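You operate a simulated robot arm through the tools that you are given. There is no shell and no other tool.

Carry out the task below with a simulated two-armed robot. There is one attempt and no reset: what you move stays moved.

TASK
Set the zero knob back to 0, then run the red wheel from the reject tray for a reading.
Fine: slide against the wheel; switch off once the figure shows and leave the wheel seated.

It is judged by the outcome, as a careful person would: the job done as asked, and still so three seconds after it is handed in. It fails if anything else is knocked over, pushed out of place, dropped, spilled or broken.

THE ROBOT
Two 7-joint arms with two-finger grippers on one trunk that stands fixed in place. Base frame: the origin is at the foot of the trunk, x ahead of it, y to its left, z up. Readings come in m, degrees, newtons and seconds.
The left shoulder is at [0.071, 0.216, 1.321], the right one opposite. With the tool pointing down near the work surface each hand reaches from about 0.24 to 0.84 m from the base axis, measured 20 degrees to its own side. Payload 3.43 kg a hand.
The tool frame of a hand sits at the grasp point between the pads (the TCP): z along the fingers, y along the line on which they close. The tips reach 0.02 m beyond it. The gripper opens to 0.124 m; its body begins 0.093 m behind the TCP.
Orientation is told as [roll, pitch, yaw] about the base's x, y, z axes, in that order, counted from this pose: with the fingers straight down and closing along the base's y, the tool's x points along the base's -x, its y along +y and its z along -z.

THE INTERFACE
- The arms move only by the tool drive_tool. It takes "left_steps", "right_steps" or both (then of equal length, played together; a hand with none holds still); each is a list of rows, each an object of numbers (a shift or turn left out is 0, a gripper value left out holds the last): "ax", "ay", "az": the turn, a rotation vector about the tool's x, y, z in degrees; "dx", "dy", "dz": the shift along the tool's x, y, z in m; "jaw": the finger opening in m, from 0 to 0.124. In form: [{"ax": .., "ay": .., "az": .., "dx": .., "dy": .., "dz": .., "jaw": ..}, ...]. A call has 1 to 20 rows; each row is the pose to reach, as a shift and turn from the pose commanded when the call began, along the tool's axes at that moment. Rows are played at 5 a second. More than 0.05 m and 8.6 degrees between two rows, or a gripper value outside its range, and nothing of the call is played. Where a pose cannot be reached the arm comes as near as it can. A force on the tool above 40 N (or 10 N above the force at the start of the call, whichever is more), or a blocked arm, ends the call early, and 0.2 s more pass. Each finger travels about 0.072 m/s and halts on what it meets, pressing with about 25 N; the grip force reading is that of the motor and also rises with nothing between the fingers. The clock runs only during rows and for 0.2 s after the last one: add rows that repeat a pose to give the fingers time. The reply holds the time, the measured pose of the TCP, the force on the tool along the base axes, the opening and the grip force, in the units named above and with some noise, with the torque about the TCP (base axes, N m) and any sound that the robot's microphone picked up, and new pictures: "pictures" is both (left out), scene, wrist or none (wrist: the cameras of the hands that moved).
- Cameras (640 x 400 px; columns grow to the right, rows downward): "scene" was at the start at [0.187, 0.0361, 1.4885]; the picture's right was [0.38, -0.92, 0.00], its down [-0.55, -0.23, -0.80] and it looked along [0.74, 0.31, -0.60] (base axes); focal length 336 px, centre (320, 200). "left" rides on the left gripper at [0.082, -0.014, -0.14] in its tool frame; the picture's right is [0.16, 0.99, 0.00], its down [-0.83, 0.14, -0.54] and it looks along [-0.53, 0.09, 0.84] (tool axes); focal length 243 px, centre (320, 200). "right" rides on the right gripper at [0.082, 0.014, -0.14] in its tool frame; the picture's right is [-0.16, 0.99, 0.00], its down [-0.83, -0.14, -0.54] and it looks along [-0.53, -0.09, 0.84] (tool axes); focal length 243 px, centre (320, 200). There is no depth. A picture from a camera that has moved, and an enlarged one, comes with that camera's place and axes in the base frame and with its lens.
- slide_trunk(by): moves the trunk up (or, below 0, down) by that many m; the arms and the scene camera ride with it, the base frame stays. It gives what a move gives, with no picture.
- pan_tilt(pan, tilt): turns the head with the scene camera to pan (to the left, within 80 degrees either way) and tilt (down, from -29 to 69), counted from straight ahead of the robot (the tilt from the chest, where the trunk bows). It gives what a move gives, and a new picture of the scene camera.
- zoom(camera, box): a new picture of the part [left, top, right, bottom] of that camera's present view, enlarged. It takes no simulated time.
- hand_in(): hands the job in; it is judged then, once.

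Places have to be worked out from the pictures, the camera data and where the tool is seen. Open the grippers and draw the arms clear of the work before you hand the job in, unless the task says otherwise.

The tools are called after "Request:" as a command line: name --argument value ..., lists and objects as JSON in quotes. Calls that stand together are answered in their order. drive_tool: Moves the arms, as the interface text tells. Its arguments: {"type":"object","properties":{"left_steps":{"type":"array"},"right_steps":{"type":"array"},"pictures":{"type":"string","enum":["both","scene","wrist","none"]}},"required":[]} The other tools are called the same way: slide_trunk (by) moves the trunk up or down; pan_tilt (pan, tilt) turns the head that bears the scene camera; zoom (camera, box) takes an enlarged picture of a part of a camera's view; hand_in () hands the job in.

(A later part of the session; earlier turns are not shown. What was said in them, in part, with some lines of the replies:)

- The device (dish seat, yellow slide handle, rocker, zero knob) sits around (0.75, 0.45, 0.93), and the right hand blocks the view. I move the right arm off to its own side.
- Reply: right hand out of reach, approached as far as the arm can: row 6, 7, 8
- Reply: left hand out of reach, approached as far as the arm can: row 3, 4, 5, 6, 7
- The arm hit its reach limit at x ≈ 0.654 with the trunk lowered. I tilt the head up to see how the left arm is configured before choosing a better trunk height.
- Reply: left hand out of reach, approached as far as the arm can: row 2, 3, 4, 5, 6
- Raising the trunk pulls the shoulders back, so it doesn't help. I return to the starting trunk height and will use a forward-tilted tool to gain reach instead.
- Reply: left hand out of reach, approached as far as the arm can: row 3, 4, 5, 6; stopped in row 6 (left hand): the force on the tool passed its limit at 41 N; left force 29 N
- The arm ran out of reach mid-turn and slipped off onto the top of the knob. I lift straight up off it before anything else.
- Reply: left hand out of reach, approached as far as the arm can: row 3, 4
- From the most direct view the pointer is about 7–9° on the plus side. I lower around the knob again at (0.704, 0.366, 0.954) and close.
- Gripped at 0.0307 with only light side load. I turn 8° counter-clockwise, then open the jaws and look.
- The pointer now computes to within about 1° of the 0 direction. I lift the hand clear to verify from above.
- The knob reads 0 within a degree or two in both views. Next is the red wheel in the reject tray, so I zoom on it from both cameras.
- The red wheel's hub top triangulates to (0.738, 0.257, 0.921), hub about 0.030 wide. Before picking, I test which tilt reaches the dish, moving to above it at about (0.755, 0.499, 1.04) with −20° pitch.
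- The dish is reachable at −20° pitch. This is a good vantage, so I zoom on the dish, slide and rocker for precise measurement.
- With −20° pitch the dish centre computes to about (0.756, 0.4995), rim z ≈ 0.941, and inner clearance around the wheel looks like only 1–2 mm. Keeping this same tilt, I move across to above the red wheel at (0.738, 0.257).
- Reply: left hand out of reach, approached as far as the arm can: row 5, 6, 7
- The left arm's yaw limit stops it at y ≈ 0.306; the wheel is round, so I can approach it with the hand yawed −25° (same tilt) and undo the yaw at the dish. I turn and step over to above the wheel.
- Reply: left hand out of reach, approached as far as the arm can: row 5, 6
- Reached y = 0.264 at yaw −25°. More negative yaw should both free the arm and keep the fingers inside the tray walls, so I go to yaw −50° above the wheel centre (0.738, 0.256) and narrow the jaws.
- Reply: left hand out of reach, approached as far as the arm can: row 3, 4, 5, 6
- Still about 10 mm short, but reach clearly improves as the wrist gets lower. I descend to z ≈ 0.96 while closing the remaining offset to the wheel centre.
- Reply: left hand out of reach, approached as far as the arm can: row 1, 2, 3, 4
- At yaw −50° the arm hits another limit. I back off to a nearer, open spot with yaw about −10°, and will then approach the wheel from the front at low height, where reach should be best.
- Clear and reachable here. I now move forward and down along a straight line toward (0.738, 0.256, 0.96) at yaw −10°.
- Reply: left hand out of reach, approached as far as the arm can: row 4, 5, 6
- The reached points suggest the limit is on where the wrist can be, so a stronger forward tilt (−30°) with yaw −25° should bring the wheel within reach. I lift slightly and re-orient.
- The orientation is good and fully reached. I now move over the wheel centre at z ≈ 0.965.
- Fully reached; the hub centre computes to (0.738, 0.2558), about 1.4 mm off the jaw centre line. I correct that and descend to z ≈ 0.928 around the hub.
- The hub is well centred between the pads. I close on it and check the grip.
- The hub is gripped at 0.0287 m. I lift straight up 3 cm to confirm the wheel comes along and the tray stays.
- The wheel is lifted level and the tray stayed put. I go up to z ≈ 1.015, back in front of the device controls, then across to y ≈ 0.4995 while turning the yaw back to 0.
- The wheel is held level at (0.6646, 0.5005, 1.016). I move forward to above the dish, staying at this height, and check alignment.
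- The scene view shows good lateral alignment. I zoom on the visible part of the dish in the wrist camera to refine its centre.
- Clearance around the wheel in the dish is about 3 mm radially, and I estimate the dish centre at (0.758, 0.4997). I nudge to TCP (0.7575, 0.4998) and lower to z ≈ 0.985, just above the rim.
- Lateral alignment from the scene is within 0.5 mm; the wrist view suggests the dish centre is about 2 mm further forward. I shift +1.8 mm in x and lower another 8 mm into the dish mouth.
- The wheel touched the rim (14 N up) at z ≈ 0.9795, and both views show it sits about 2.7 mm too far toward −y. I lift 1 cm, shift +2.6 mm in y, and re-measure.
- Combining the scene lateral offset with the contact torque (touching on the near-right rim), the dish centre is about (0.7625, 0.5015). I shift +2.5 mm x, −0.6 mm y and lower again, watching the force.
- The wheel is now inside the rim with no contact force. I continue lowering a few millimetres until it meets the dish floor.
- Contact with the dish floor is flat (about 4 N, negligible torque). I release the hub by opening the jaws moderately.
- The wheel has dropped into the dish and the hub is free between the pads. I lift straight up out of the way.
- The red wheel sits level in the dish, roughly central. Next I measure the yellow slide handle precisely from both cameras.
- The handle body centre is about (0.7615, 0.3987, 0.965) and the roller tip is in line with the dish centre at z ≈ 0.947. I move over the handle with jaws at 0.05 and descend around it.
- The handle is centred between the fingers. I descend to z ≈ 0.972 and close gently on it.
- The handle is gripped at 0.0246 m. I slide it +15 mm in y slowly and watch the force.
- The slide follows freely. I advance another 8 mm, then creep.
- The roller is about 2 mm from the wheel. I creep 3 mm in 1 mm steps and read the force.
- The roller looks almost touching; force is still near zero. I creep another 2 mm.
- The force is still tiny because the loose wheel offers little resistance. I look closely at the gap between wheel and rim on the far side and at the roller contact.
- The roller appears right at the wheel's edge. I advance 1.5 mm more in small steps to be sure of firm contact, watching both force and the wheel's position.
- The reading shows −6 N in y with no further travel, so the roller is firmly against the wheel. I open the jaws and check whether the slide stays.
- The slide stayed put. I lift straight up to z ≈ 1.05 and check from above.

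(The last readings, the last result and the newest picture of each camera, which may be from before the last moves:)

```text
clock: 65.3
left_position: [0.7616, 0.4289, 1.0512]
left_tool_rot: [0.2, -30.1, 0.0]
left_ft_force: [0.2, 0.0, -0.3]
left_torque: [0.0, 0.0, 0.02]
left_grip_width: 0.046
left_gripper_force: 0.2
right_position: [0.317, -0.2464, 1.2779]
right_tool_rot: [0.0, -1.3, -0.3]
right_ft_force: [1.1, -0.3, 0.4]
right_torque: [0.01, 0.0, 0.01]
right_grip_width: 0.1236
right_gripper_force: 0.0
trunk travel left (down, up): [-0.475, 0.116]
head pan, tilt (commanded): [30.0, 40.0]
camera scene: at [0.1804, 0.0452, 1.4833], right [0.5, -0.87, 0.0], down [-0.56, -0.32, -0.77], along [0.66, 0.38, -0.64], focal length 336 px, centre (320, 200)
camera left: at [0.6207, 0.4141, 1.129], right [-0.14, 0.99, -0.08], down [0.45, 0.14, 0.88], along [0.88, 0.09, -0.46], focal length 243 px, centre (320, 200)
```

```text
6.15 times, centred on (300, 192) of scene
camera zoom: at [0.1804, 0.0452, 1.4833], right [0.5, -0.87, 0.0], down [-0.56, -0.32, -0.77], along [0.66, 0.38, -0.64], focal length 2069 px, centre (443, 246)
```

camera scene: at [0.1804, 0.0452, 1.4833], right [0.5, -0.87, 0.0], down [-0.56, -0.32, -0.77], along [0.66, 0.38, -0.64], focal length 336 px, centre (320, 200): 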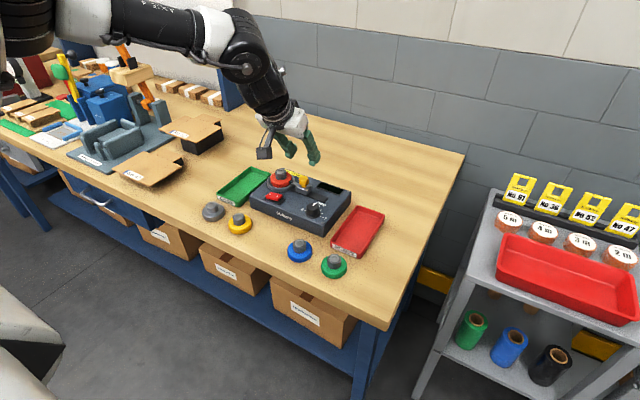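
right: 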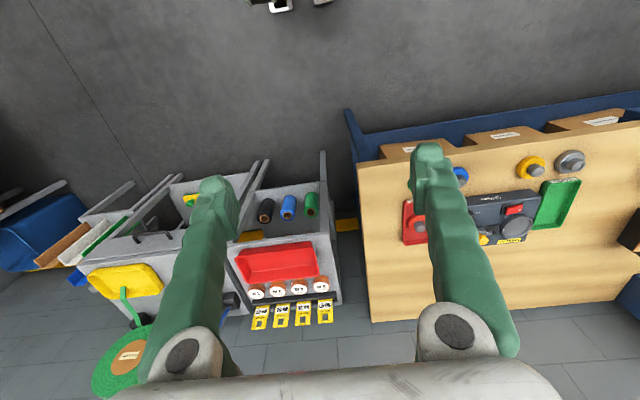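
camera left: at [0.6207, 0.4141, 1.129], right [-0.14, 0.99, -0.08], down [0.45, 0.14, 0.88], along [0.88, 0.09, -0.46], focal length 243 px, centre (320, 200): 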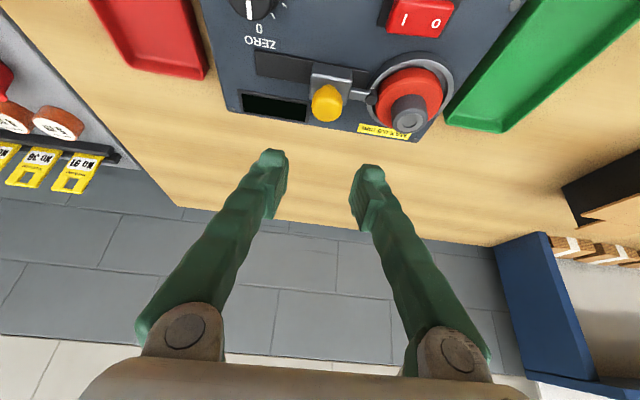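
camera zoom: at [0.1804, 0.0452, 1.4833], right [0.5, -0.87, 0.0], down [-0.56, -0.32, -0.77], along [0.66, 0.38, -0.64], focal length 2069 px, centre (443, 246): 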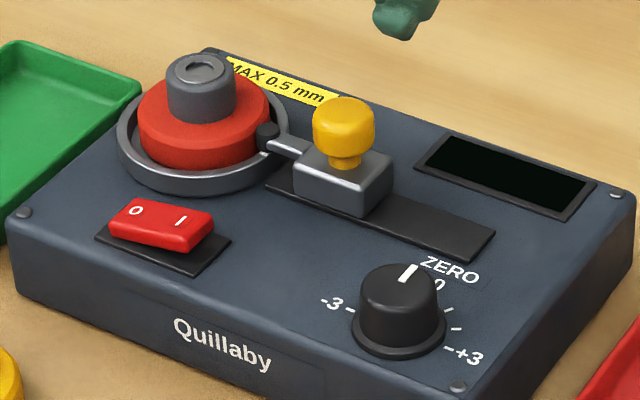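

The probe rests on the wheel, the handle stayed, and the knob still reads 0. Now I close the jaws and move to hover in front of and beside the rocker's I end, offset so only the I half gets pressed.

Request:
drive_tool --left_steps '[{"dx": 0.023, "dy": 0.007, "dz": -0.0133, "jaw": 0.02}, {"dx": 0.046, "dy": 0.014, "dz": -0.0266, "jaw": 0.0}, {"dx": 0.0689, "dy": 0.0201, "dz": -0.0399, "jaw": 0.0}, {"dx": 0.082, "dy": 0.0201, "dz": -0.0178, "jaw": 0.0}, {"dx": 0.0946, "dy": 0.0201, "dz": 0.0044, "jaw": 0.0}, {"dx": 0.0946, "dy": 0.0201, "dz": 0.0044, "jaw": 0.0}]'

Request:
zoom --camera "left" --box '[260, 90, 420, 210]'

Request:
zoom --camera "scene" --box '[240, 150, 330, 220]'

```text
clock: 66.7
left_position: [0.6793, 0.447, 1.0005]
left_tool_rot: [0.1, -30.2, 0.0]
left_ft_force: [0.1, 0.1, 0.3]
left_torque: [0.0, -0.01, 0.02]
left_grip_width: 0.0
left_gripper_force: 25.1
right_position: [0.3169, -0.2473, 1.2785]
right_tool_rot: [0.0, -1.3, -0.3]
right_ft_force: [-0.7, -0.2, -0.5]
right_torque: [0.01, -0.01, 0.0]
right_grip_width: 0.1242
right_gripper_force: 0.0
trunk travel left (down, up): [-0.475, 0.116]
head pan, tilt (commanded): [30.0, 40.0]
camera scene: at [0.1792, 0.0448, 1.4836], right [0.5, -0.87, 0.0], down [-0.56, -0.32, -0.77], along [0.66, 0.38, -0.64], focal length 336 px, centre (320, 200)
camera left: at [0.5397, 0.4336, 1.0783], right [-0.14, 0.99, -0.08], down [0.45, 0.14, 0.88], along [0.88, 0.09, -0.46], focal length 243 px, centre (320, 200)
```

scene: 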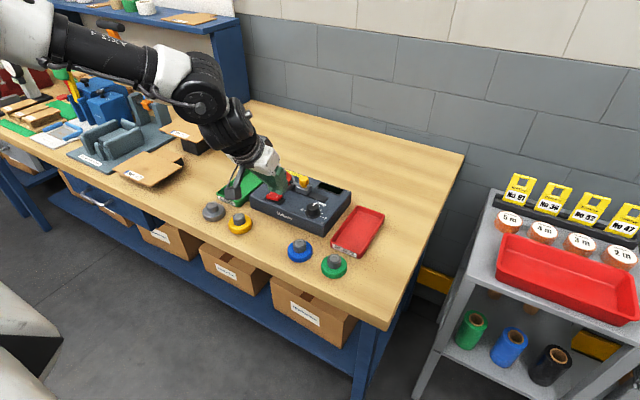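
left: 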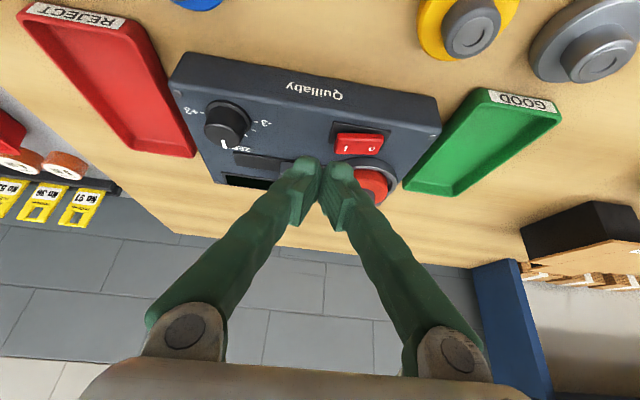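

```text
3.33 times, centred on (340, 150) of left
camera zoom: at [0.5397, 0.4336, 1.0783], right [-0.14, 0.99, -0.08], down [0.45, 0.14, 0.88], along [0.88, 0.09, -0.46], focal length 809 px, centre (253, 367)
```

zoom: 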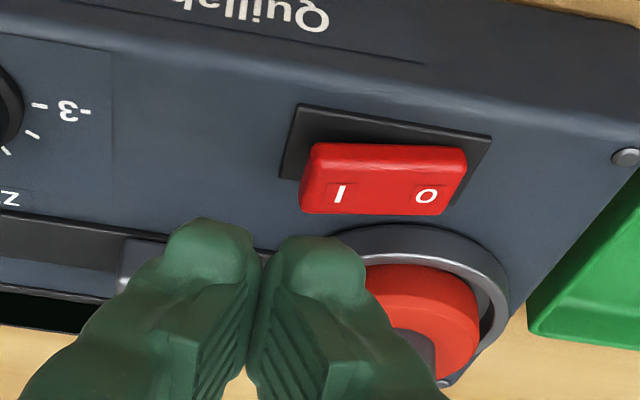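

```text
5.71 times, centred on (285, 185) of scene
camera zoom: at [0.1792, 0.0448, 1.4836], right [0.5, -0.87, 0.0], down [-0.56, -0.32, -0.77], along [0.66, 0.38, -0.64], focal length 1921 px, centre (520, 286)
```

zoom: 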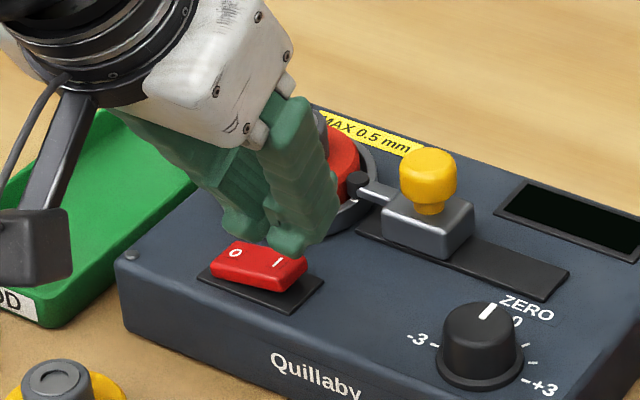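

The rocker spans y ≈ 0.458–0.499 with I at 0.4685; the closed tips cover up to about y ≈ 0.472 and sit over its x. I lower to z ≈ 0.964 watching the force and sound.

Request:
drive_tool --left_steps '[{"dx": 0.008, "dz": 0.0138, "jaw": 0.0}, {"dx": 0.0125, "dz": 0.0216, "jaw": 0.0}, {"dx": 0.015, "dz": 0.026, "jaw": 0.0}, {"dx": 0.0165, "dz": 0.0285, "jaw": 0.0}, {"dx": 0.0181, "dz": 0.0311, "jaw": 0.0}, {"dx": 0.0181, "dz": 0.0311, "jaw": 0.0}]'

Request:
zoom --camera "scene" --box '[240, 150, 330, 220]'

Request:
zoom --camera "left" --box '[260, 90, 420, 210]'

```text
clock: 68.1
left_position: [0.6814, 0.4485, 0.9623]
left_tool_rot: [0.2, -30.3, 0.0]
left_ft_force: [0.1, 1.1, 0.1]
left_torque: [-0.01, -0.04, 0.02]
left_grip_width: 0.0
left_gripper_force: 25.6
right_position: [0.3171, -0.2469, 1.2779]
right_tool_rot: [0.0, -1.3, -0.3]
right_ft_force: [-0.1, -0.4, -0.4]
right_torque: [0.02, 0.01, -0.02]
right_grip_width: 0.1239
right_gripper_force: 0.1
trunk travel left (down, up): [-0.475, 0.116]
head pan, tilt (commanded): [30.0, 40.0]
camera scene: at [0.1801, 0.0451, 1.4834], right [0.5, -0.87, 0.0], down [-0.56, -0.32, -0.77], along [0.66, 0.38, -0.64], focal length 336 px, centre (320, 200)
camera left: at [0.5411, 0.4343, 1.0418], right [-0.14, 0.99, -0.08], down [0.45, 0.14, 0.88], along [0.88, 0.09, -0.46], focal length 243 px, centre (320, 200)
```

scene: 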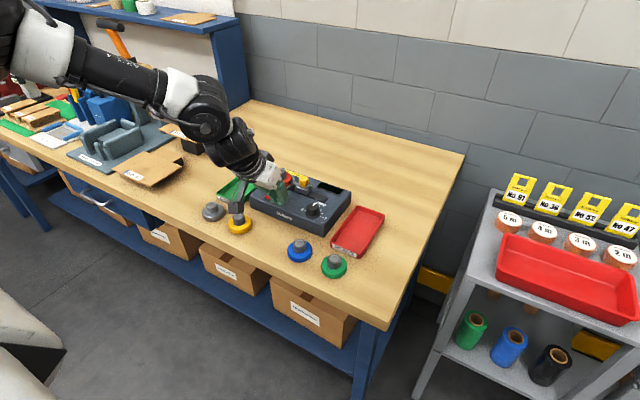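
left: 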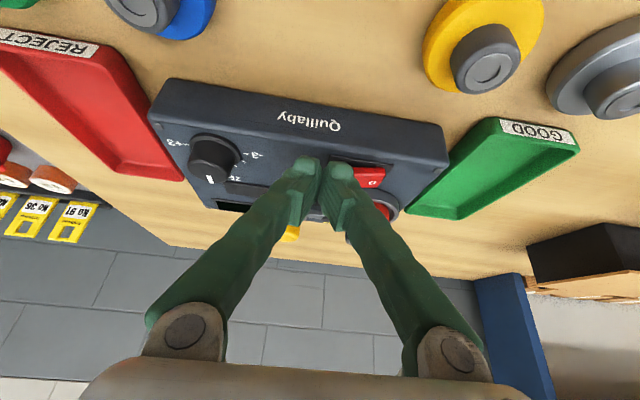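

```text
5.71 times, centred on (285, 185) of scene
camera zoom: at [0.1801, 0.0451, 1.4834], right [0.5, -0.87, 0.0], down [-0.56, -0.32, -0.77], along [0.66, 0.38, -0.64], focal length 1921 px, centre (520, 286)
```

zoom: 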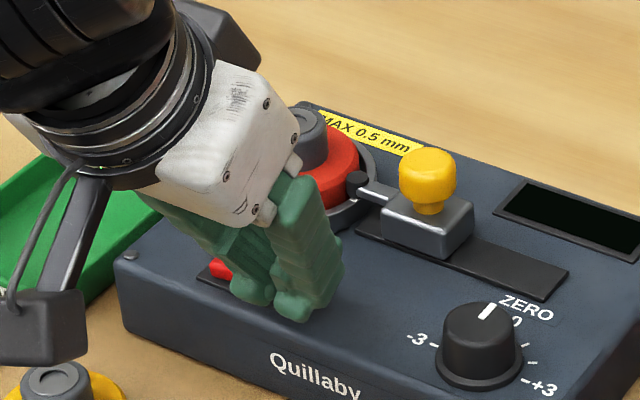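

```text
3.33 times, centred on (340, 150) of left
camera zoom: at [0.5411, 0.4343, 1.0418], right [-0.14, 0.99, -0.08], down [0.45, 0.14, 0.88], along [0.88, 0.09, -0.46], focal length 809 px, centre (253, 367)
```

zoom: 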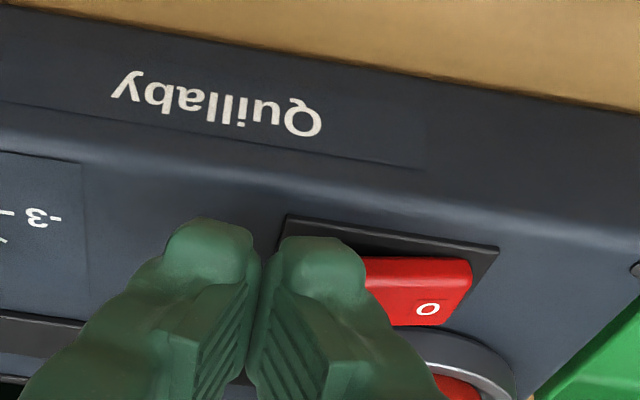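

No contact yet at z ≈ 0.962. I continue down in 1.5 mm steps.

Request:
drive_tool --left_steps '[{"dx": 0.0008, "dz": 0.0013, "jaw": 0.0}, {"dx": 0.0015, "dz": 0.0026, "jaw": 0.0}, {"dx": 0.0023, "dz": 0.0039, "jaw": 0.0}, {"dx": 0.0023, "dz": 0.0039, "jaw": 0.0}]' --pictures "none"

Request:
zoom --camera "left" --box '[300, 110, 420, 200]'

Request:
zoom --camera "scene" --box '[260, 170, 310, 210]'

```text
clock: 69.1
left_position: [0.6811, 0.4491, 0.9583]
left_tool_rot: [0.1, -30.1, 0.1]
left_ft_force: [-0.1, 0.5, 0.1]
left_torque: [-0.04, -0.01, -0.01]
left_grip_width: 0.0
left_gripper_force: 25.3
right_position: [0.3164, -0.2465, 1.2787]
right_tool_rot: [0.0, -1.4, -0.3]
right_ft_force: [-0.5, 0.5, -0.2]
right_torque: [-0.03, 0.01, -0.02]
right_grip_width: 0.1243
right_gripper_force: 0.1
trunk travel left (down, up): [-0.475, 0.116]
head pan, tilt (commanded): [30.0, 40.0]
```

```text
4.44 times, centred on (360, 155) of left
camera zoom: at [0.5408, 0.4341, 1.0372], right [-0.14, 0.99, -0.08], down [0.45, 0.14, 0.88], along [0.88, 0.09, -0.46], focal length 1078 px, centre (142, 400)
```

zoom: 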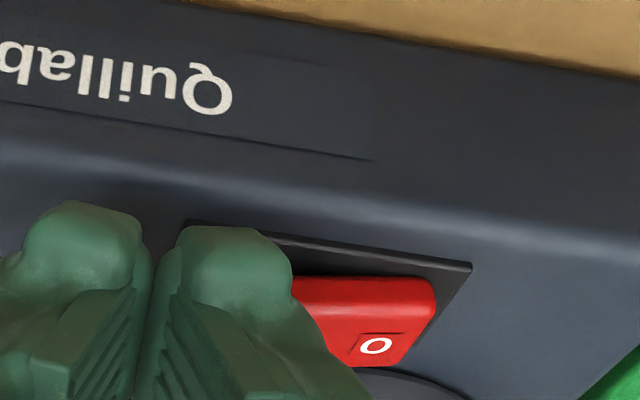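

```text
10.00 times, centred on (285, 190) of scene
camera zoom: at [0.1801, 0.0451, 1.4834], right [0.5, -0.87, 0.0], down [-0.56, -0.32, -0.77], along [0.66, 0.38, -0.64], focal length 3362 px, centre (670, 300)
```

zoom: 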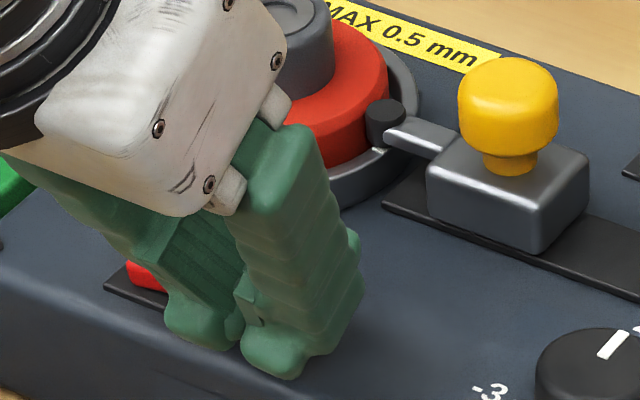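

I realise the lowest point of the tilted tips is on the robot side, so they are in front of the rocker, not over it. I raise 3 cm and shift +16 mm in x so the low edge sits over the rocker.

Request:
drive_tool --left_steps '[{"dx": -0.0075, "dz": -0.013, "jaw": 0.0}, {"dx": -0.015, "dz": -0.026, "jaw": 0.0}, {"dx": -0.022, "dz": -0.022, "jaw": 0.0}, {"dx": -0.0289, "dz": -0.0179, "jaw": 0.0}, {"dx": -0.0289, "dz": -0.0179, "jaw": 0.0}]' --pictures "none"

Request:
zoom --camera "left" --box '[280, 90, 420, 190]'

Request:
zoom --camera "scene" --box '[255, 165, 315, 210]'

```text
clock: 70.3
left_position: [0.6968, 0.4495, 0.9888]
left_tool_rot: [0.2, -30.2, 0.1]
left_ft_force: [-0.7, 0.0, 0.4]
left_torque: [-0.04, 0.01, -0.02]
left_grip_width: 0.0
left_gripper_force: 25.2
right_position: [0.3181, -0.2467, 1.2776]
right_tool_rot: [0.0, -1.2, -0.3]
right_ft_force: [0.2, -0.5, -0.2]
right_torque: [-0.01, -0.02, 0.01]
right_grip_width: 0.1241
right_gripper_force: 0.1
trunk travel left (down, up): [-0.475, 0.116]
head pan, tilt (commanded): [30.0, 40.0]
```

```text
4.00 times, centred on (350, 140) of left
camera zoom: at [0.5567, 0.4338, 1.0672], right [-0.14, 0.99, -0.08], down [0.45, 0.14, 0.88], along [0.88, 0.09, -0.46], focal length 970 px, centre (200, 440)
```

zoom: 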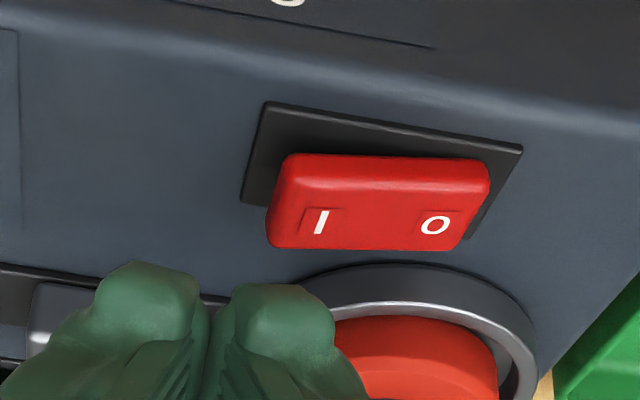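

```text
8.89 times, centred on (285, 188) of scene
camera zoom: at [0.1797, 0.0451, 1.4835], right [0.5, -0.87, 0.0], down [-0.56, -0.32, -0.77], along [0.66, 0.38, -0.64], focal length 2988 px, centre (631, 311)
```

zoom: 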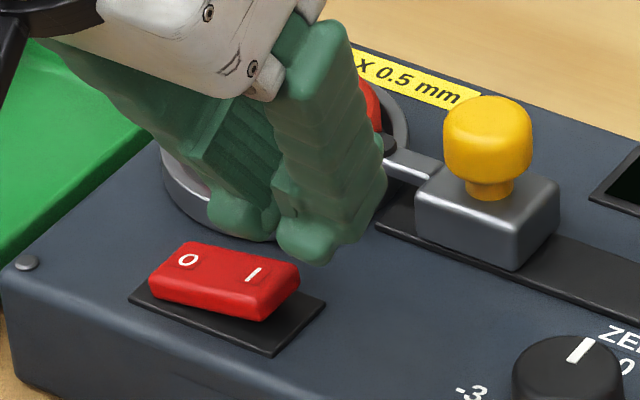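

The tip would land near the rocker's front edge, so I add 5 mm in x and then lower in steps toward contact at about z ≈ 0.966.

Request:
drive_tool --left_steps '[{"dx": -0.0043, "dz": 0.0025, "jaw": 0.0}, {"dx": 0.0007, "dz": 0.0112, "jaw": 0.0}, {"dx": 0.0042, "dz": 0.0172, "jaw": 0.0}, {"dx": 0.0062, "dz": 0.0207, "jaw": 0.0}, {"dx": 0.0062, "dz": 0.0207, "jaw": 0.0}]' --pictures "none"

Request:
zoom --camera "left" --box '[280, 90, 420, 190]'

Request:
zoom --camera "scene" --box '[255, 165, 315, 210]'

```text
clock: 71.5
left_position: [0.7034, 0.4491, 0.9682]
left_tool_rot: [0.1, -30.0, 0.0]
left_ft_force: [-0.2, -0.2, 0.2]
left_torque: [0.02, -0.03, -0.01]
left_grip_width: 0.0
left_gripper_force: 24.9
right_position: [0.3158, -0.246, 1.2778]
right_tool_rot: [0.0, -1.2, -0.4]
right_ft_force: [-0.4, -0.6, -0.1]
right_torque: [0.04, 0.01, 0.0]
right_grip_width: 0.1241
right_gripper_force: 0.1
trunk travel left (down, up): [-0.475, 0.116]
head pan, tilt (commanded): [30.0, 40.0]
```

```text
4.00 times, centred on (350, 140) of left
camera zoom: at [0.562, 0.4341, 1.0462], right [-0.14, 0.99, -0.08], down [0.45, 0.14, 0.88], along [0.88, 0.09, -0.46], focal length 970 px, centre (200, 440)
```

zoom: 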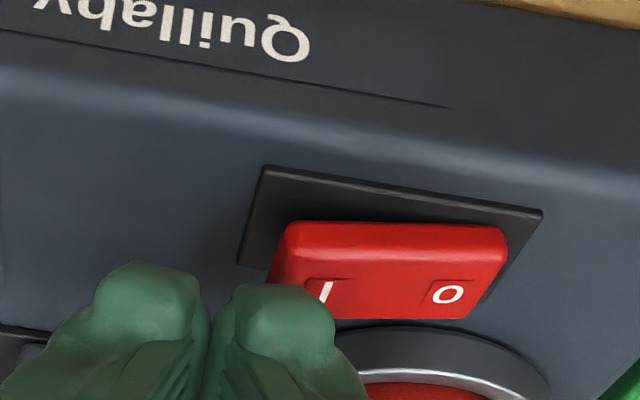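

```text
8.89 times, centred on (285, 188) of scene
camera zoom: at [0.18, 0.0451, 1.4834], right [0.5, -0.87, 0.0], down [-0.56, -0.32, -0.77], along [0.66, 0.38, -0.64], focal length 2988 px, centre (631, 311)
```

zoom: 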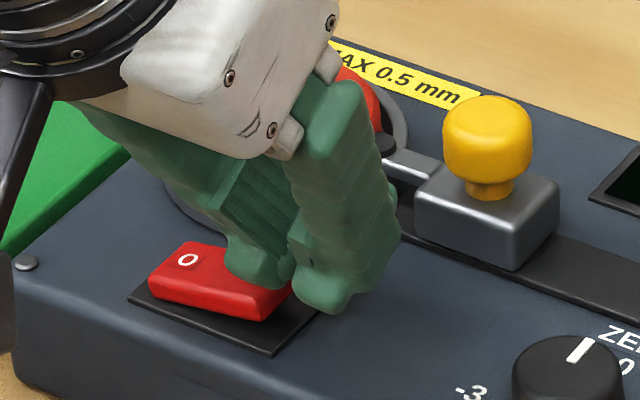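

The tip is now over the I end. I press down another 6 mm in small steps.

Request:
drive_tool --left_steps '[{"dx": 0.001, "dz": 0.0017, "jaw": 0.0}, {"dx": 0.002, "dz": 0.0035, "jaw": 0.0}, {"dx": 0.003, "dz": 0.0052, "jaw": 0.0}, {"dx": 0.003, "dz": 0.0052, "jaw": 0.0}]' --pictures "none"

Request:
zoom --camera "scene" --box '[255, 165, 355, 225]'

Request:
zoom --camera "left" --box '[280, 90, 420, 190]'

```text
clock: 72.5
left_position: [0.7025, 0.4487, 0.9623]
left_tool_rot: [0.1, -30.1, -0.1]
left_ft_force: [-0.2, -0.7, -0.8]
left_torque: [-0.01, -0.01, 0.03]
left_grip_width: 0.0
left_gripper_force: 25.0
right_position: [0.3166, -0.246, 1.278]
right_tool_rot: [0.0, -1.3, -0.4]
right_ft_force: [-0.1, -0.7, 0.1]
right_torque: [0.03, 0.01, 0.03]
right_grip_width: 0.1238
right_gripper_force: 0.0
trunk travel left (down, up): [-0.475, 0.116]
head pan, tilt (commanded): [30.0, 40.0]
```

```text
6.40 times, centred on (305, 195) of scene
camera zoom: at [0.1801, 0.0451, 1.4834], right [0.5, -0.87, 0.0], down [-0.56, -0.32, -0.77], along [0.66, 0.38, -0.64], focal length 2152 px, centre (416, 232)
```

zoom: 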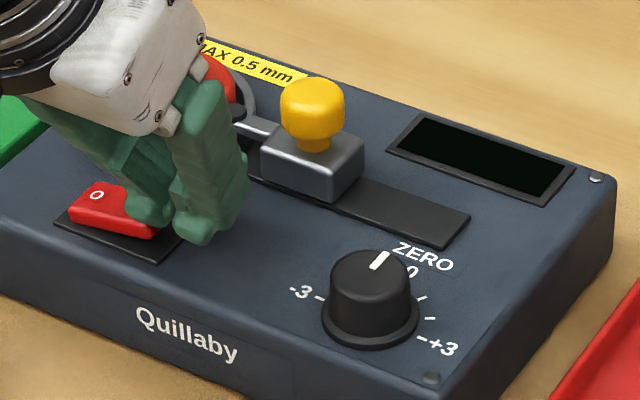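

```text
4.00 times, centred on (350, 140) of left
camera zoom: at [0.5621, 0.4342, 1.0403], right [-0.14, 0.99, -0.08], down [0.45, 0.14, 0.88], along [0.88, 0.09, -0.46], focal length 970 px, centre (200, 440)
```

zoom: 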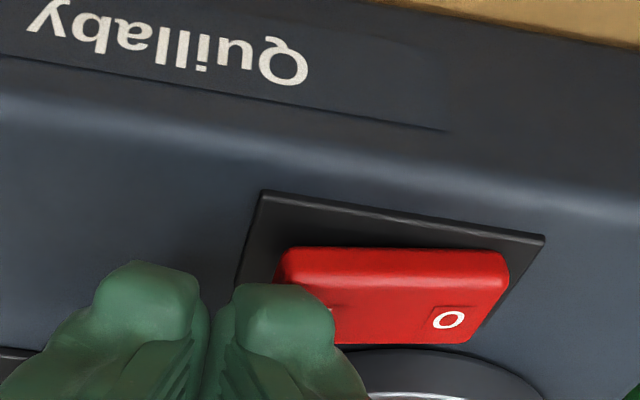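

Still no contact force. I continue another 4 mm, 1 mm at a time.

Request:
drive_tool --left_steps '[{"dx": 0.0005, "dz": 0.0009, "jaw": 0.0}, {"dx": 0.001, "dz": 0.0017, "jaw": 0.0}, {"dx": 0.0015, "dz": 0.0026, "jaw": 0.0}, {"dx": 0.002, "dz": 0.0035, "jaw": 0.0}, {"dx": 0.002, "dz": 0.0035, "jaw": 0.0}]' --pictures "none"

Request:
zoom --camera "scene" --box '[255, 165, 355, 225]'

Request:
zoom --camera "left" --box '[280, 90, 420, 190]'

```text
clock: 73.7
left_position: [0.7038, 0.4473, 0.9582]
left_tool_rot: [0.1, -30.2, -0.1]
left_ft_force: [-0.9, -1.3, 0.8]
left_torque: [-0.02, 0.04, 0.04]
left_grip_width: 0.0
left_gripper_force: 25.5
right_position: [0.317, -0.2471, 1.2782]
right_tool_rot: [0.1, -1.3, -0.3]
right_ft_force: [0.0, -0.1, -0.2]
right_torque: [-0.04, 0.0, 0.02]
right_grip_width: 0.1239
right_gripper_force: 0.1
trunk travel left (down, up): [-0.475, 0.116]
head pan, tilt (commanded): [30.0, 40.0]
```

```text
6.40 times, centred on (305, 195) of scene
camera zoom: at [0.1799, 0.0448, 1.4834], right [0.5, -0.87, 0.0], down [-0.56, -0.32, -0.77], along [0.66, 0.38, -0.64], focal length 2152 px, centre (416, 232)
```

zoom: 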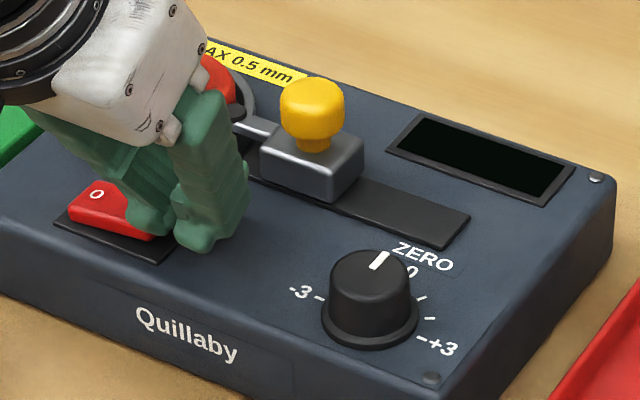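

```text
4.00 times, centred on (350, 140) of left
camera zoom: at [0.562, 0.434, 1.0363], right [-0.14, 0.99, -0.08], down [0.45, 0.14, 0.88], along [0.88, 0.09, -0.46], focal length 970 px, centre (200, 440)
```

zoom: 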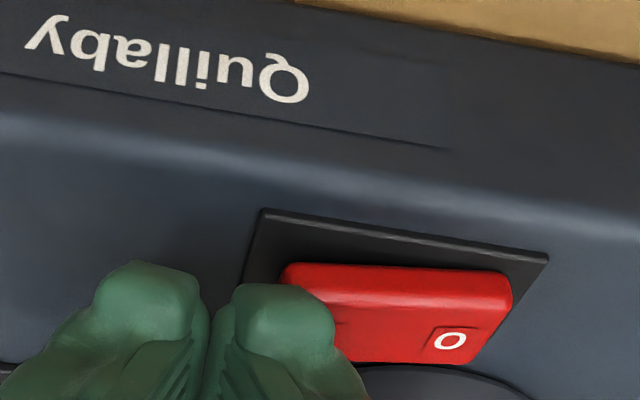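

Force is just beginning to register. I continue pressing in 1 mm steps, checking for force, click or a display change.

Request:
drive_tool --left_steps '[{"dx": 0.0005, "dz": 0.0009, "jaw": 0.0}, {"dx": 0.001, "dz": 0.0017, "jaw": 0.0}, {"dx": 0.0015, "dz": 0.0026, "jaw": 0.0}, {"dx": 0.0015, "dz": 0.0026, "jaw": 0.0}]' --pictures "none"

Request:
zoom --camera "scene" --box '[255, 165, 355, 225]'

Request:
zoom --camera "left" --box '[300, 130, 400, 200]'

```text
clock: 74.7
left_position: [0.7037, 0.4481, 0.9537]
left_tool_rot: [0.2, -30.1, 0.0]
left_ft_force: [0.9, -1.0, 0.8]
left_torque: [0.0, -0.02, 0.0]
left_grip_width: 0.0001
left_gripper_force: 25.2
right_position: [0.3177, -0.2461, 1.2786]
right_tool_rot: [0.0, -1.3, -0.3]
right_ft_force: [-0.2, 0.2, 0.2]
right_torque: [0.03, -0.03, 0.0]
right_grip_width: 0.1241
right_gripper_force: 0.1
trunk travel left (down, up): [-0.475, 0.116]
head pan, tilt (commanded): [30.0, 40.0]
```

```text
6.40 times, centred on (305, 195) of scene
camera zoom: at [0.18, 0.0448, 1.4834], right [0.5, -0.87, 0.0], down [-0.56, -0.32, -0.77], along [0.66, 0.38, -0.64], focal length 2152 px, centre (416, 232)
```

zoom: 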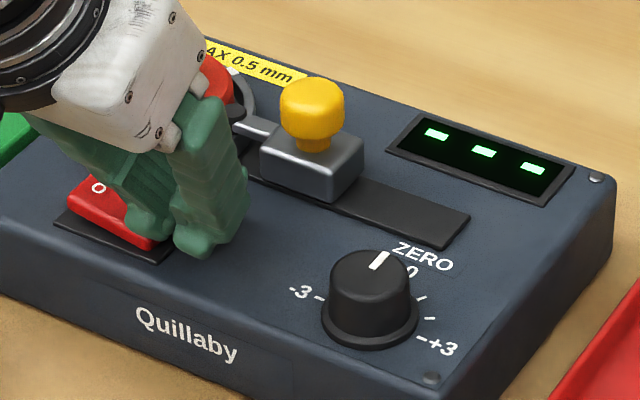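

```text
5.71 times, centred on (350, 165) of left
camera zoom: at [0.5621, 0.4345, 1.0332], right [-0.14, 0.99, -0.08], down [0.45, 0.14, 0.88], along [0.88, 0.09, -0.46], focal length 1386 px, centre (149, 400)
```

zoom: 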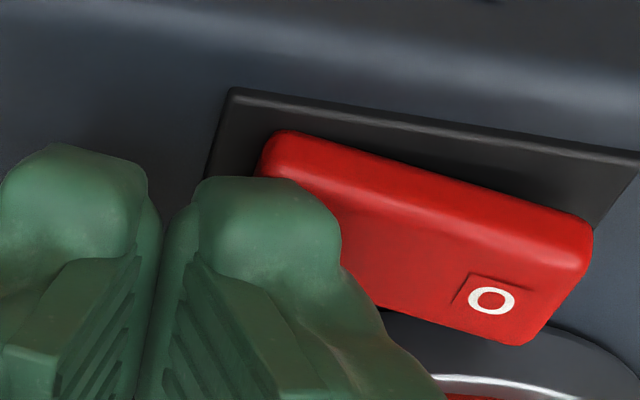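

The rocker flipped and the display lit with three dashes: it is running. I lift off, and shift to hover beside the O end while it settles.

Request:
drive_tool --left_steps '[{"dx": -0.008, "dz": -0.0139, "jaw": 0.0}, {"dx": -0.0175, "dz": -0.0303, "jaw": 0.0}, {"dx": -0.0175, "dz": -0.0303, "jaw": 0.0}]' --pictures "none"

Request:
zoom --camera "scene" --box '[255, 165, 355, 225]'

```text
clock: 75.5
left_position: [0.702, 0.449, 0.9888]
left_tool_rot: [0.0, -30.2, -0.1]
left_ft_force: [0.1, -0.4, 0.6]
left_torque: [0.01, 0.02, -0.03]
left_grip_width: 0.0003
left_gripper_force: 24.9
right_position: [0.3169, -0.2472, 1.2788]
right_tool_rot: [0.0, -1.3, -0.3]
right_ft_force: [0.1, 0.1, 0.3]
right_torque: [0.02, -0.03, 0.01]
right_grip_width: 0.1243
right_gripper_force: 0.1
trunk travel left (down, up): [-0.475, 0.116]
head pan, tilt (commanded): [30.0, 40.0]
```

```text
6.40 times, centred on (305, 195) of scene
camera zoom: at [0.1805, 0.0454, 1.4833], right [0.5, -0.87, 0.0], down [-0.56, -0.32, -0.77], along [0.66, 0.38, -0.64], focal length 2152 px, centre (416, 232)
```

zoom: 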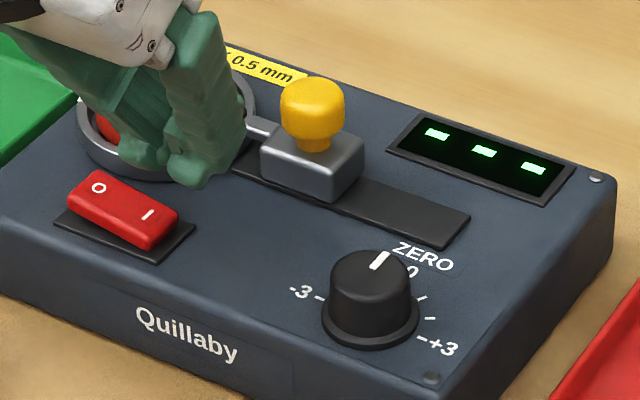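

The rocker's I end is down and the display shows dashes. I move to hover by the O end and give it time to produce a figure.

Request:
drive_tool --left_steps '[{"dx": 0.0007, "dy": 0.02, "dz": -0.0027, "jaw": 0.0}, {"dx": 0.0015, "dy": 0.041, "dz": -0.0055, "jaw": 0.0}, {"dx": 0.0022, "dy": 0.062, "dz": -0.0082, "jaw": 0.0}, {"dx": 0.0022, "dy": 0.062, "dz": -0.0082, "jaw": 0.0}, {"dx": 0.0022, "dy": 0.062, "dz": -0.0082, "jaw": 0.0}, {"dx": 0.0022, "dy": 0.062, "dz": -0.0082, "jaw": 0.0}, {"dx": 0.0022, "dy": 0.062, "dz": -0.0082, "jaw": 0.0}]' --pictures "wrist"

Request:
zoom --camera "scene" --box '[255, 165, 355, 225]'

Request:
zoom --camera "left" --box '[260, 90, 400, 190]'

```text
clock: 77.1
left_position: [0.6966, 0.5102, 0.9973]
left_tool_rot: [0.2, -30.1, 0.0]
left_ft_force: [0.3, -0.3, -0.4]
left_torque: [-0.03, 0.02, 0.0]
left_grip_width: 0.0
left_gripper_force: 24.5
right_position: [0.3182, -0.2467, 1.2776]
right_tool_rot: [0.0, -1.3, -0.3]
right_ft_force: [0.6, 0.5, 0.9]
right_torque: [0.02, 0.03, 0.0]
right_grip_width: 0.1238
right_gripper_force: 0.1
trunk travel left (down, up): [-0.475, 0.116]
head pan, tilt (commanded): [30.0, 40.0]
camera left: at [0.5561, 0.4958, 1.0752], right [-0.14, 0.99, -0.08], down [0.45, 0.14, 0.88], along [0.88, 0.09, -0.46], focal length 243 px, centre (320, 200)
```

left: 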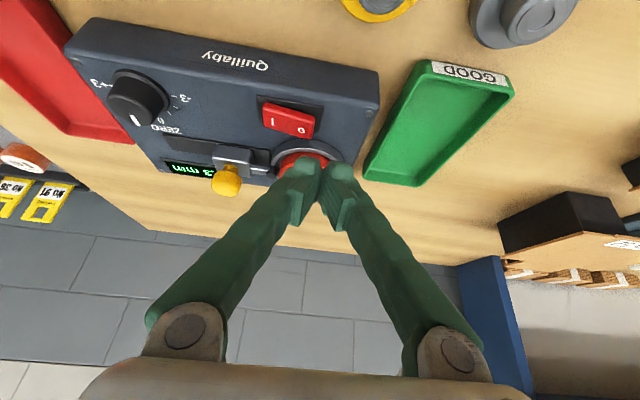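

```text
6.40 times, centred on (305, 195) of scene
camera zoom: at [0.1802, 0.045, 1.4834], right [0.5, -0.87, 0.0], down [-0.56, -0.32, -0.77], along [0.66, 0.38, -0.64], focal length 2152 px, centre (416, 232)
```

zoom: 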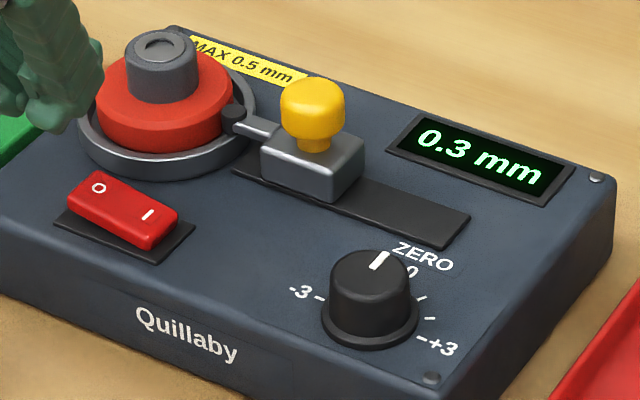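

```text
4.00 times, centred on (330, 140) of left
camera zoom: at [0.5561, 0.4958, 1.0752], right [-0.14, 0.99, -0.08], down [0.45, 0.14, 0.88], along [0.88, 0.09, -0.46], focal length 970 px, centre (280, 440)
```

zoom: 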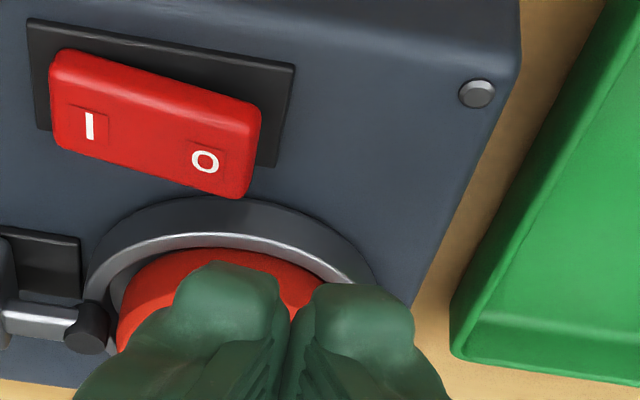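

The display reads 0.3 mm. Now I switch off by pressing the O end, mirroring the earlier press and keeping the tips clear of the dish rim.

Request:
drive_tool --left_steps '[{"dx": 0.006, "dy": -0.001, "dz": 0.0104, "jaw": 0.0}, {"dx": 0.012, "dy": -0.001, "dz": 0.0208, "jaw": 0.0}, {"dx": 0.016, "dy": -0.001, "dz": 0.0277, "jaw": 0.0}, {"dx": 0.018, "dy": -0.001, "dz": 0.0311, "jaw": 0.0}, {"dx": 0.02, "dy": -0.001, "dz": 0.0346, "jaw": 0.0}, {"dx": 0.02, "dy": -0.001, "dz": 0.0346, "jaw": 0.0}]' --pictures "none"

Request:
zoom --camera "scene" --box '[245, 160, 355, 225]'

Request:
zoom --camera "left" --box '[260, 90, 400, 190]'

```text
clock: 78.5
left_position: [0.6955, 0.5107, 0.956]
left_tool_rot: [0.0, -30.0, 0.0]
left_ft_force: [0.8, 0.0, -0.2]
left_torque: [0.01, -0.01, 0.01]
left_grip_width: 0.0
left_gripper_force: 24.7
right_position: [0.3167, -0.2477, 1.2787]
right_tool_rot: [-0.1, -1.3, -0.4]
right_ft_force: [0.4, 1.0, 0.7]
right_torque: [0.0, 0.01, 0.03]
right_grip_width: 0.1239
right_gripper_force: 0.1
trunk travel left (down, up): [-0.475, 0.116]
head pan, tilt (commanded): [30.0, 40.0]
```

```text
5.82 times, centred on (300, 192) of scene
camera zoom: at [0.1801, 0.045, 1.4834], right [0.5, -0.87, 0.0], down [-0.56, -0.32, -0.77], along [0.66, 0.38, -0.64], focal length 1956 px, centre (436, 244)
```

zoom: 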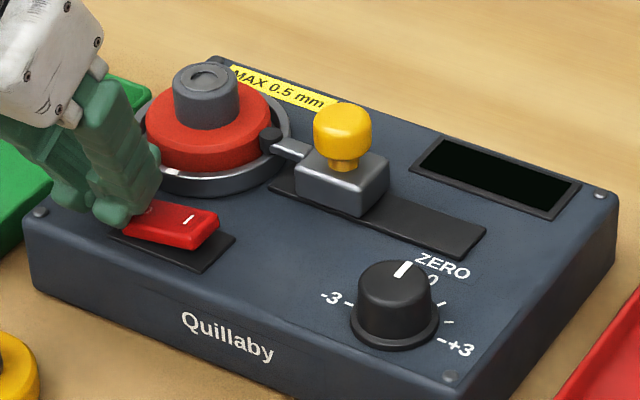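

```text
4.00 times, centred on (330, 140) of left
camera zoom: at [0.556, 0.4955, 1.0345], right [-0.14, 0.99, -0.08], down [0.45, 0.14, 0.88], along [0.88, 0.09, -0.46], focal length 970 px, centre (280, 440)
```

zoom: 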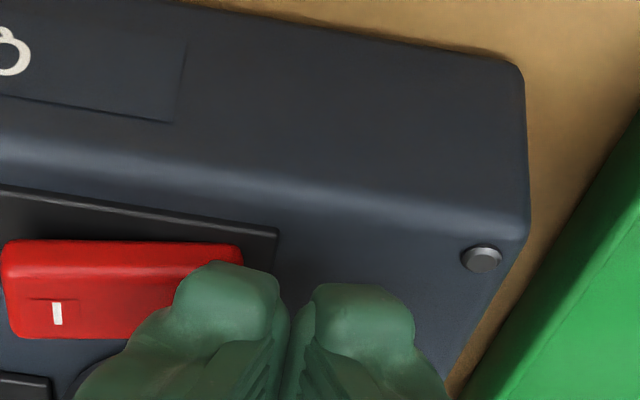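

The display went dark and the I end is up: it is off. I lift straight up and back away from the device.

Request:
drive_tool --left_steps '[{"dx": -0.01, "dz": -0.0173, "jaw": 0.0}, {"dx": -0.022, "dz": -0.0381, "jaw": 0.0}, {"dx": -0.035, "dz": -0.0606, "jaw": 0.0}, {"dx": -0.05, "dz": -0.0866, "jaw": 0.0}, {"dx": -0.024, "dz": -0.1316, "jaw": 0.03}, {"dx": 0.005, "dz": -0.165, "jaw": 0.06}, {"dx": 0.035, "dz": -0.195, "jaw": 0.1}, {"dx": 0.035, "dz": -0.195, "jaw": 0.1}]'

Request:
zoom --camera "scene" --box '[240, 160, 360, 235]'

Request:
zoom --camera "scene" --box '[250, 160, 310, 205]'

```text
refused: row 5 steps farther than a row can; nothing moved
```

```text
5.33 times, centred on (300, 198) of scene
camera zoom: at [0.1801, 0.045, 1.4834], right [0.5, -0.87, 0.0], down [-0.56, -0.32, -0.77], along [0.66, 0.38, -0.64], focal length 1793 px, centre (427, 213)
```

zoom: 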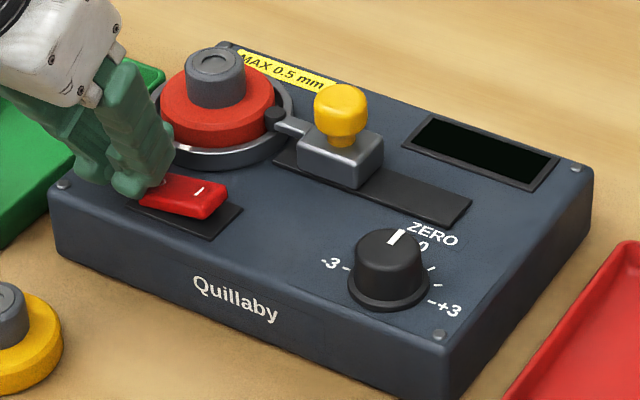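

```text
8.89 times, centred on (280, 182) of scene
camera zoom: at [0.1801, 0.045, 1.4834], right [0.5, -0.87, 0.0], down [-0.56, -0.32, -0.77], along [0.66, 0.38, -0.64], focal length 2988 px, centre (676, 356)
```

zoom: 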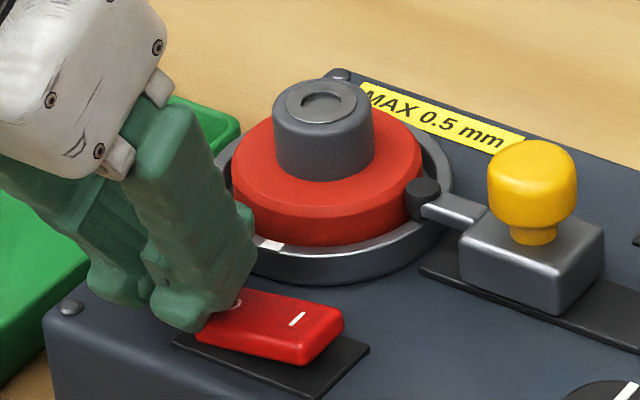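

One row stepped too far, so nothing moved. I repeat the lift with smaller steps: straight up first, then back toward the robot.

Request:
drive_tool --left_steps '[{"dx": -0.01, "dz": -0.0173, "jaw": 0.0}, {"dx": -0.022, "dz": -0.0381, "jaw": 0.0}, {"dx": -0.035, "dz": -0.0606, "jaw": 0.0}, {"dx": -0.05, "dz": -0.0866, "jaw": 0.0}, {"dx": -0.04, "dz": -0.115, "jaw": 0.01}, {"dx": -0.02, "dz": -0.145, "jaw": 0.03}, {"dx": 0.005, "dz": -0.17, "jaw": 0.06}, {"dx": 0.03, "dz": -0.195, "jaw": 0.08}, {"dx": 0.03, "dz": -0.195, "jaw": 0.1}]'

Request:
zoom --camera "scene" --box '[240, 160, 360, 235]'

Request:
zoom --camera "left" --box '[200, 60, 440, 200]'

```text
clock: 80.5
left_position: [0.5729, 0.5093, 1.1094]
left_tool_rot: [0.1, -30.1, 0.0]
left_ft_force: [-0.4, -0.3, 0.1]
left_torque: [0.02, 0.0, -0.03]
left_grip_width: 0.0999
left_gripper_force: 0.0
right_position: [0.3187, -0.2468, 1.2771]
right_tool_rot: [-0.1, -1.2, -0.4]
right_ft_force: [-0.1, -0.2, -0.6]
right_torque: [0.0, 0.02, -0.02]
right_grip_width: 0.1241
right_gripper_force: 0.0
trunk travel left (down, up): [-0.475, 0.116]
head pan, tilt (commanded): [30.0, 40.0]
camera scene: at [0.1811, 0.0448, 1.4832], right [0.5, -0.87, 0.0], down [-0.56, -0.32, -0.77], along [0.66, 0.38, -0.64], focal length 336 px, centre (320, 200)
camera left: at [0.4321, 0.4943, 1.1877], right [-0.14, 0.99, -0.08], down [0.45, 0.14, 0.88], along [0.88, 0.09, -0.46], focal length 243 px, centre (320, 200)
```

scene: 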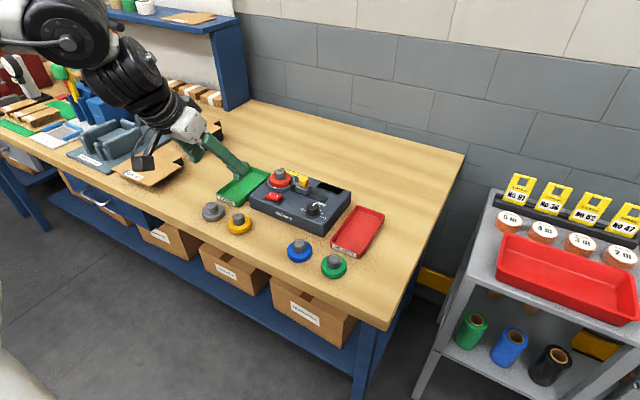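
left: 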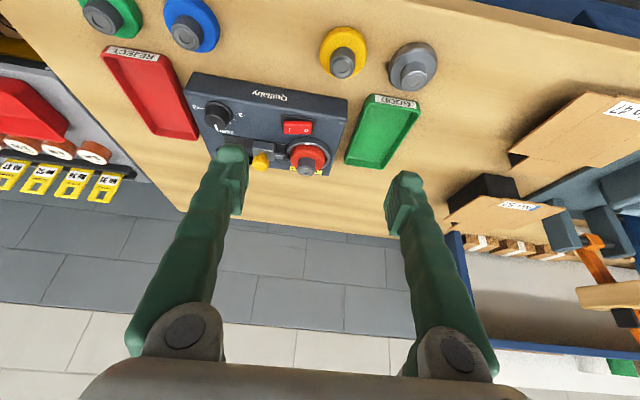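

```text
5.33 times, centred on (300, 198) of scene
camera zoom: at [0.1811, 0.0448, 1.4832], right [0.5, -0.87, 0.0], down [-0.56, -0.32, -0.77], along [0.66, 0.38, -0.64], focal length 1793 px, centre (427, 213)
```

zoom: 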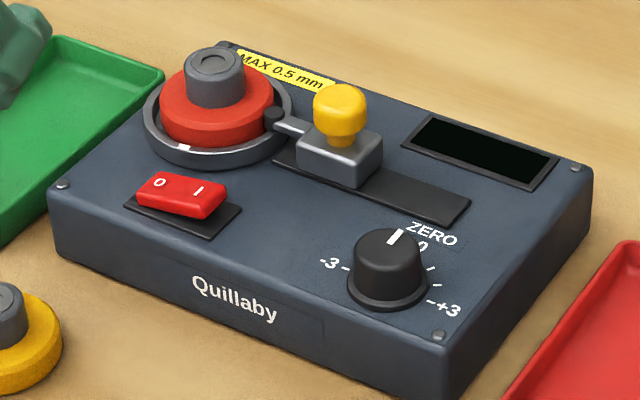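

```text
2.67 times, centred on (320, 130) of left
camera zoom: at [0.4321, 0.4943, 1.1877], right [-0.14, 0.99, -0.08], down [0.45, 0.14, 0.88], along [0.88, 0.09, -0.46], focal length 647 px, centre (320, 387)
```

zoom: 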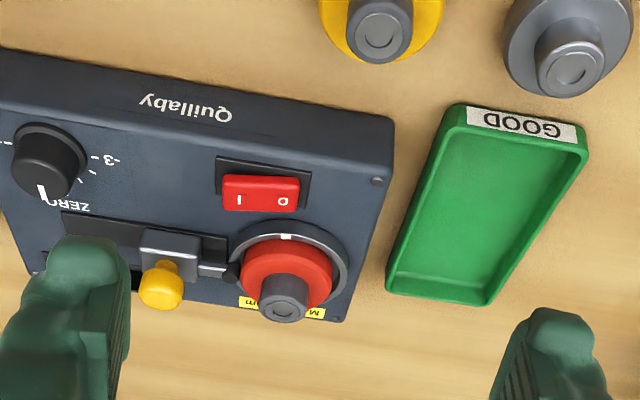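

The wheel is seated, the switch is off, the display dark, and the knob at 0. I draw the left arm further back and up with the gripper open, then do a final check.

Request:
drive_tool --left_steps '[{"dx": 0.0134, "dz": -0.0367, "jaw": 0.11}, {"dx": 0.0268, "dz": -0.0733, "jaw": 0.12}, {"dx": 0.0403, "dz": -0.11, "jaw": 0.124}, {"dx": 0.0537, "dz": -0.1467, "jaw": 0.124}, {"dx": 0.0537, "dz": -0.1467, "jaw": 0.124}]' --pictures "scene"

Request:
zoom --camera "scene" --box '[255, 160, 315, 205]'

Request:
zoom --camera "scene" --box '[292, 192, 340, 222]'

Request:
zoom --camera "scene" --box '[190, 150, 400, 285]'

```text
clock: 81.7
left_position: [0.4539, 0.5093, 1.2083]
left_tool_rot: [0.0, -29.9, -0.1]
left_ft_force: [0.6, 1.2, 0.0]
left_torque: [0.02, -0.01, 0.0]
left_grip_width: 0.1242
left_gripper_force: 0.2
right_position: [0.3182, -0.2476, 1.2768]
right_tool_rot: [0.0, -1.2, -0.3]
right_ft_force: [-0.4, 0.7, -0.3]
right_torque: [-0.01, 0.03, 0.01]
right_grip_width: 0.124
right_gripper_force: 0.0
trunk travel left (down, up): [-0.475, 0.116]
head pan, tilt (commanded): [30.0, 40.0]
camera scene: at [0.1813, 0.045, 1.4832], right [0.5, -0.87, 0.0], down [-0.56, -0.32, -0.77], along [0.66, 0.38, -0.64], focal length 336 px, centre (320, 200)
```

scene: 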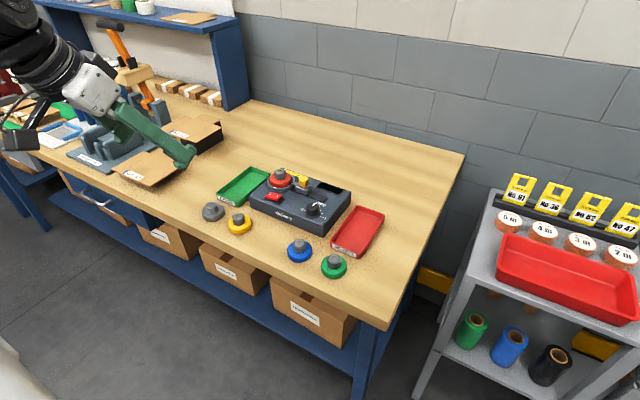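

```text
8.89 times, centred on (285, 182) of scene
camera zoom: at [0.1813, 0.045, 1.4832], right [0.5, -0.87, 0.0], down [-0.56, -0.32, -0.77], along [0.66, 0.38, -0.64], focal length 2988 px, centre (631, 356)
```

zoom: 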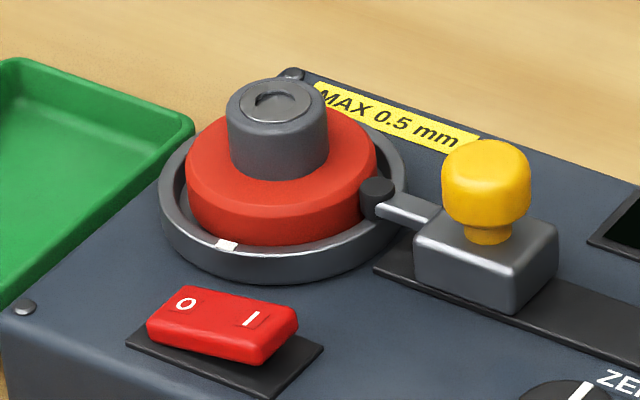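

```text
13.33 times, centred on (316, 207) of scene
camera zoom: at [0.1813, 0.045, 1.4832], right [0.5, -0.87, 0.0], down [-0.56, -0.32, -0.77], along [0.66, 0.38, -0.64], focal length 4482 px, centre (373, 107)
```

zoom: 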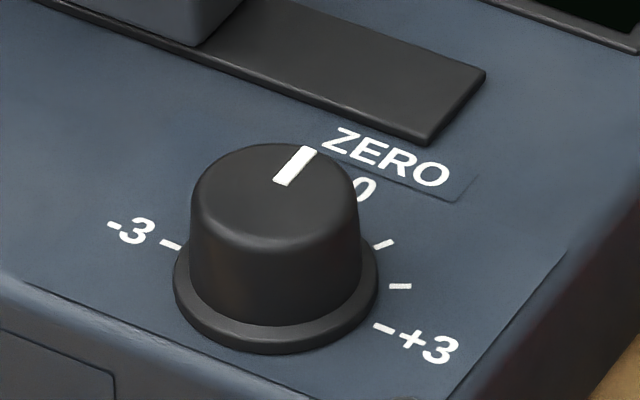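

```text
2.96 times, centred on (295, 218) of scene
camera zoom: at [0.1813, 0.045, 1.4832], right [0.5, -0.87, 0.0], down [-0.56, -0.32, -0.77], along [0.66, 0.38, -0.64], focal length 996 px, centre (394, 148)
```

zoom: 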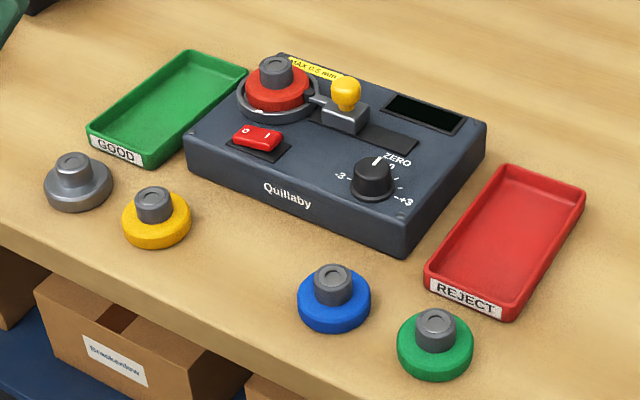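

Everything checks out: knob at 0, red wheel seated with the probe against it, reading obtained (0.3 mm), switch off, trays and other wheels undisturbed, arms clear and grippers open. I hand the job in.

Request:
hand_in

```text
The job is handed in.
```

The job is done and handed in. The red wheel read **0.3 mm**, against the 0.5 mm maximum on the tester's label.

- **Zero knob:** it was at about +2 and is now back at 0, within about 2° by the camera views. My grip slipped off once partway through the turn, so I re-gripped and finished it in a second go.
- **Red wheel:** I moved it from the reject tray to the seat. On the way in it touched the seat's rim lightly once before I corrected the alignment. It is still seated.
- **Slide:** it is resting against the wheel.
- **Switch:** I turned it off once the figure showed, and the display is dark.

The trays and the other wheels are where they were. Both arms are clear with the grippers open.
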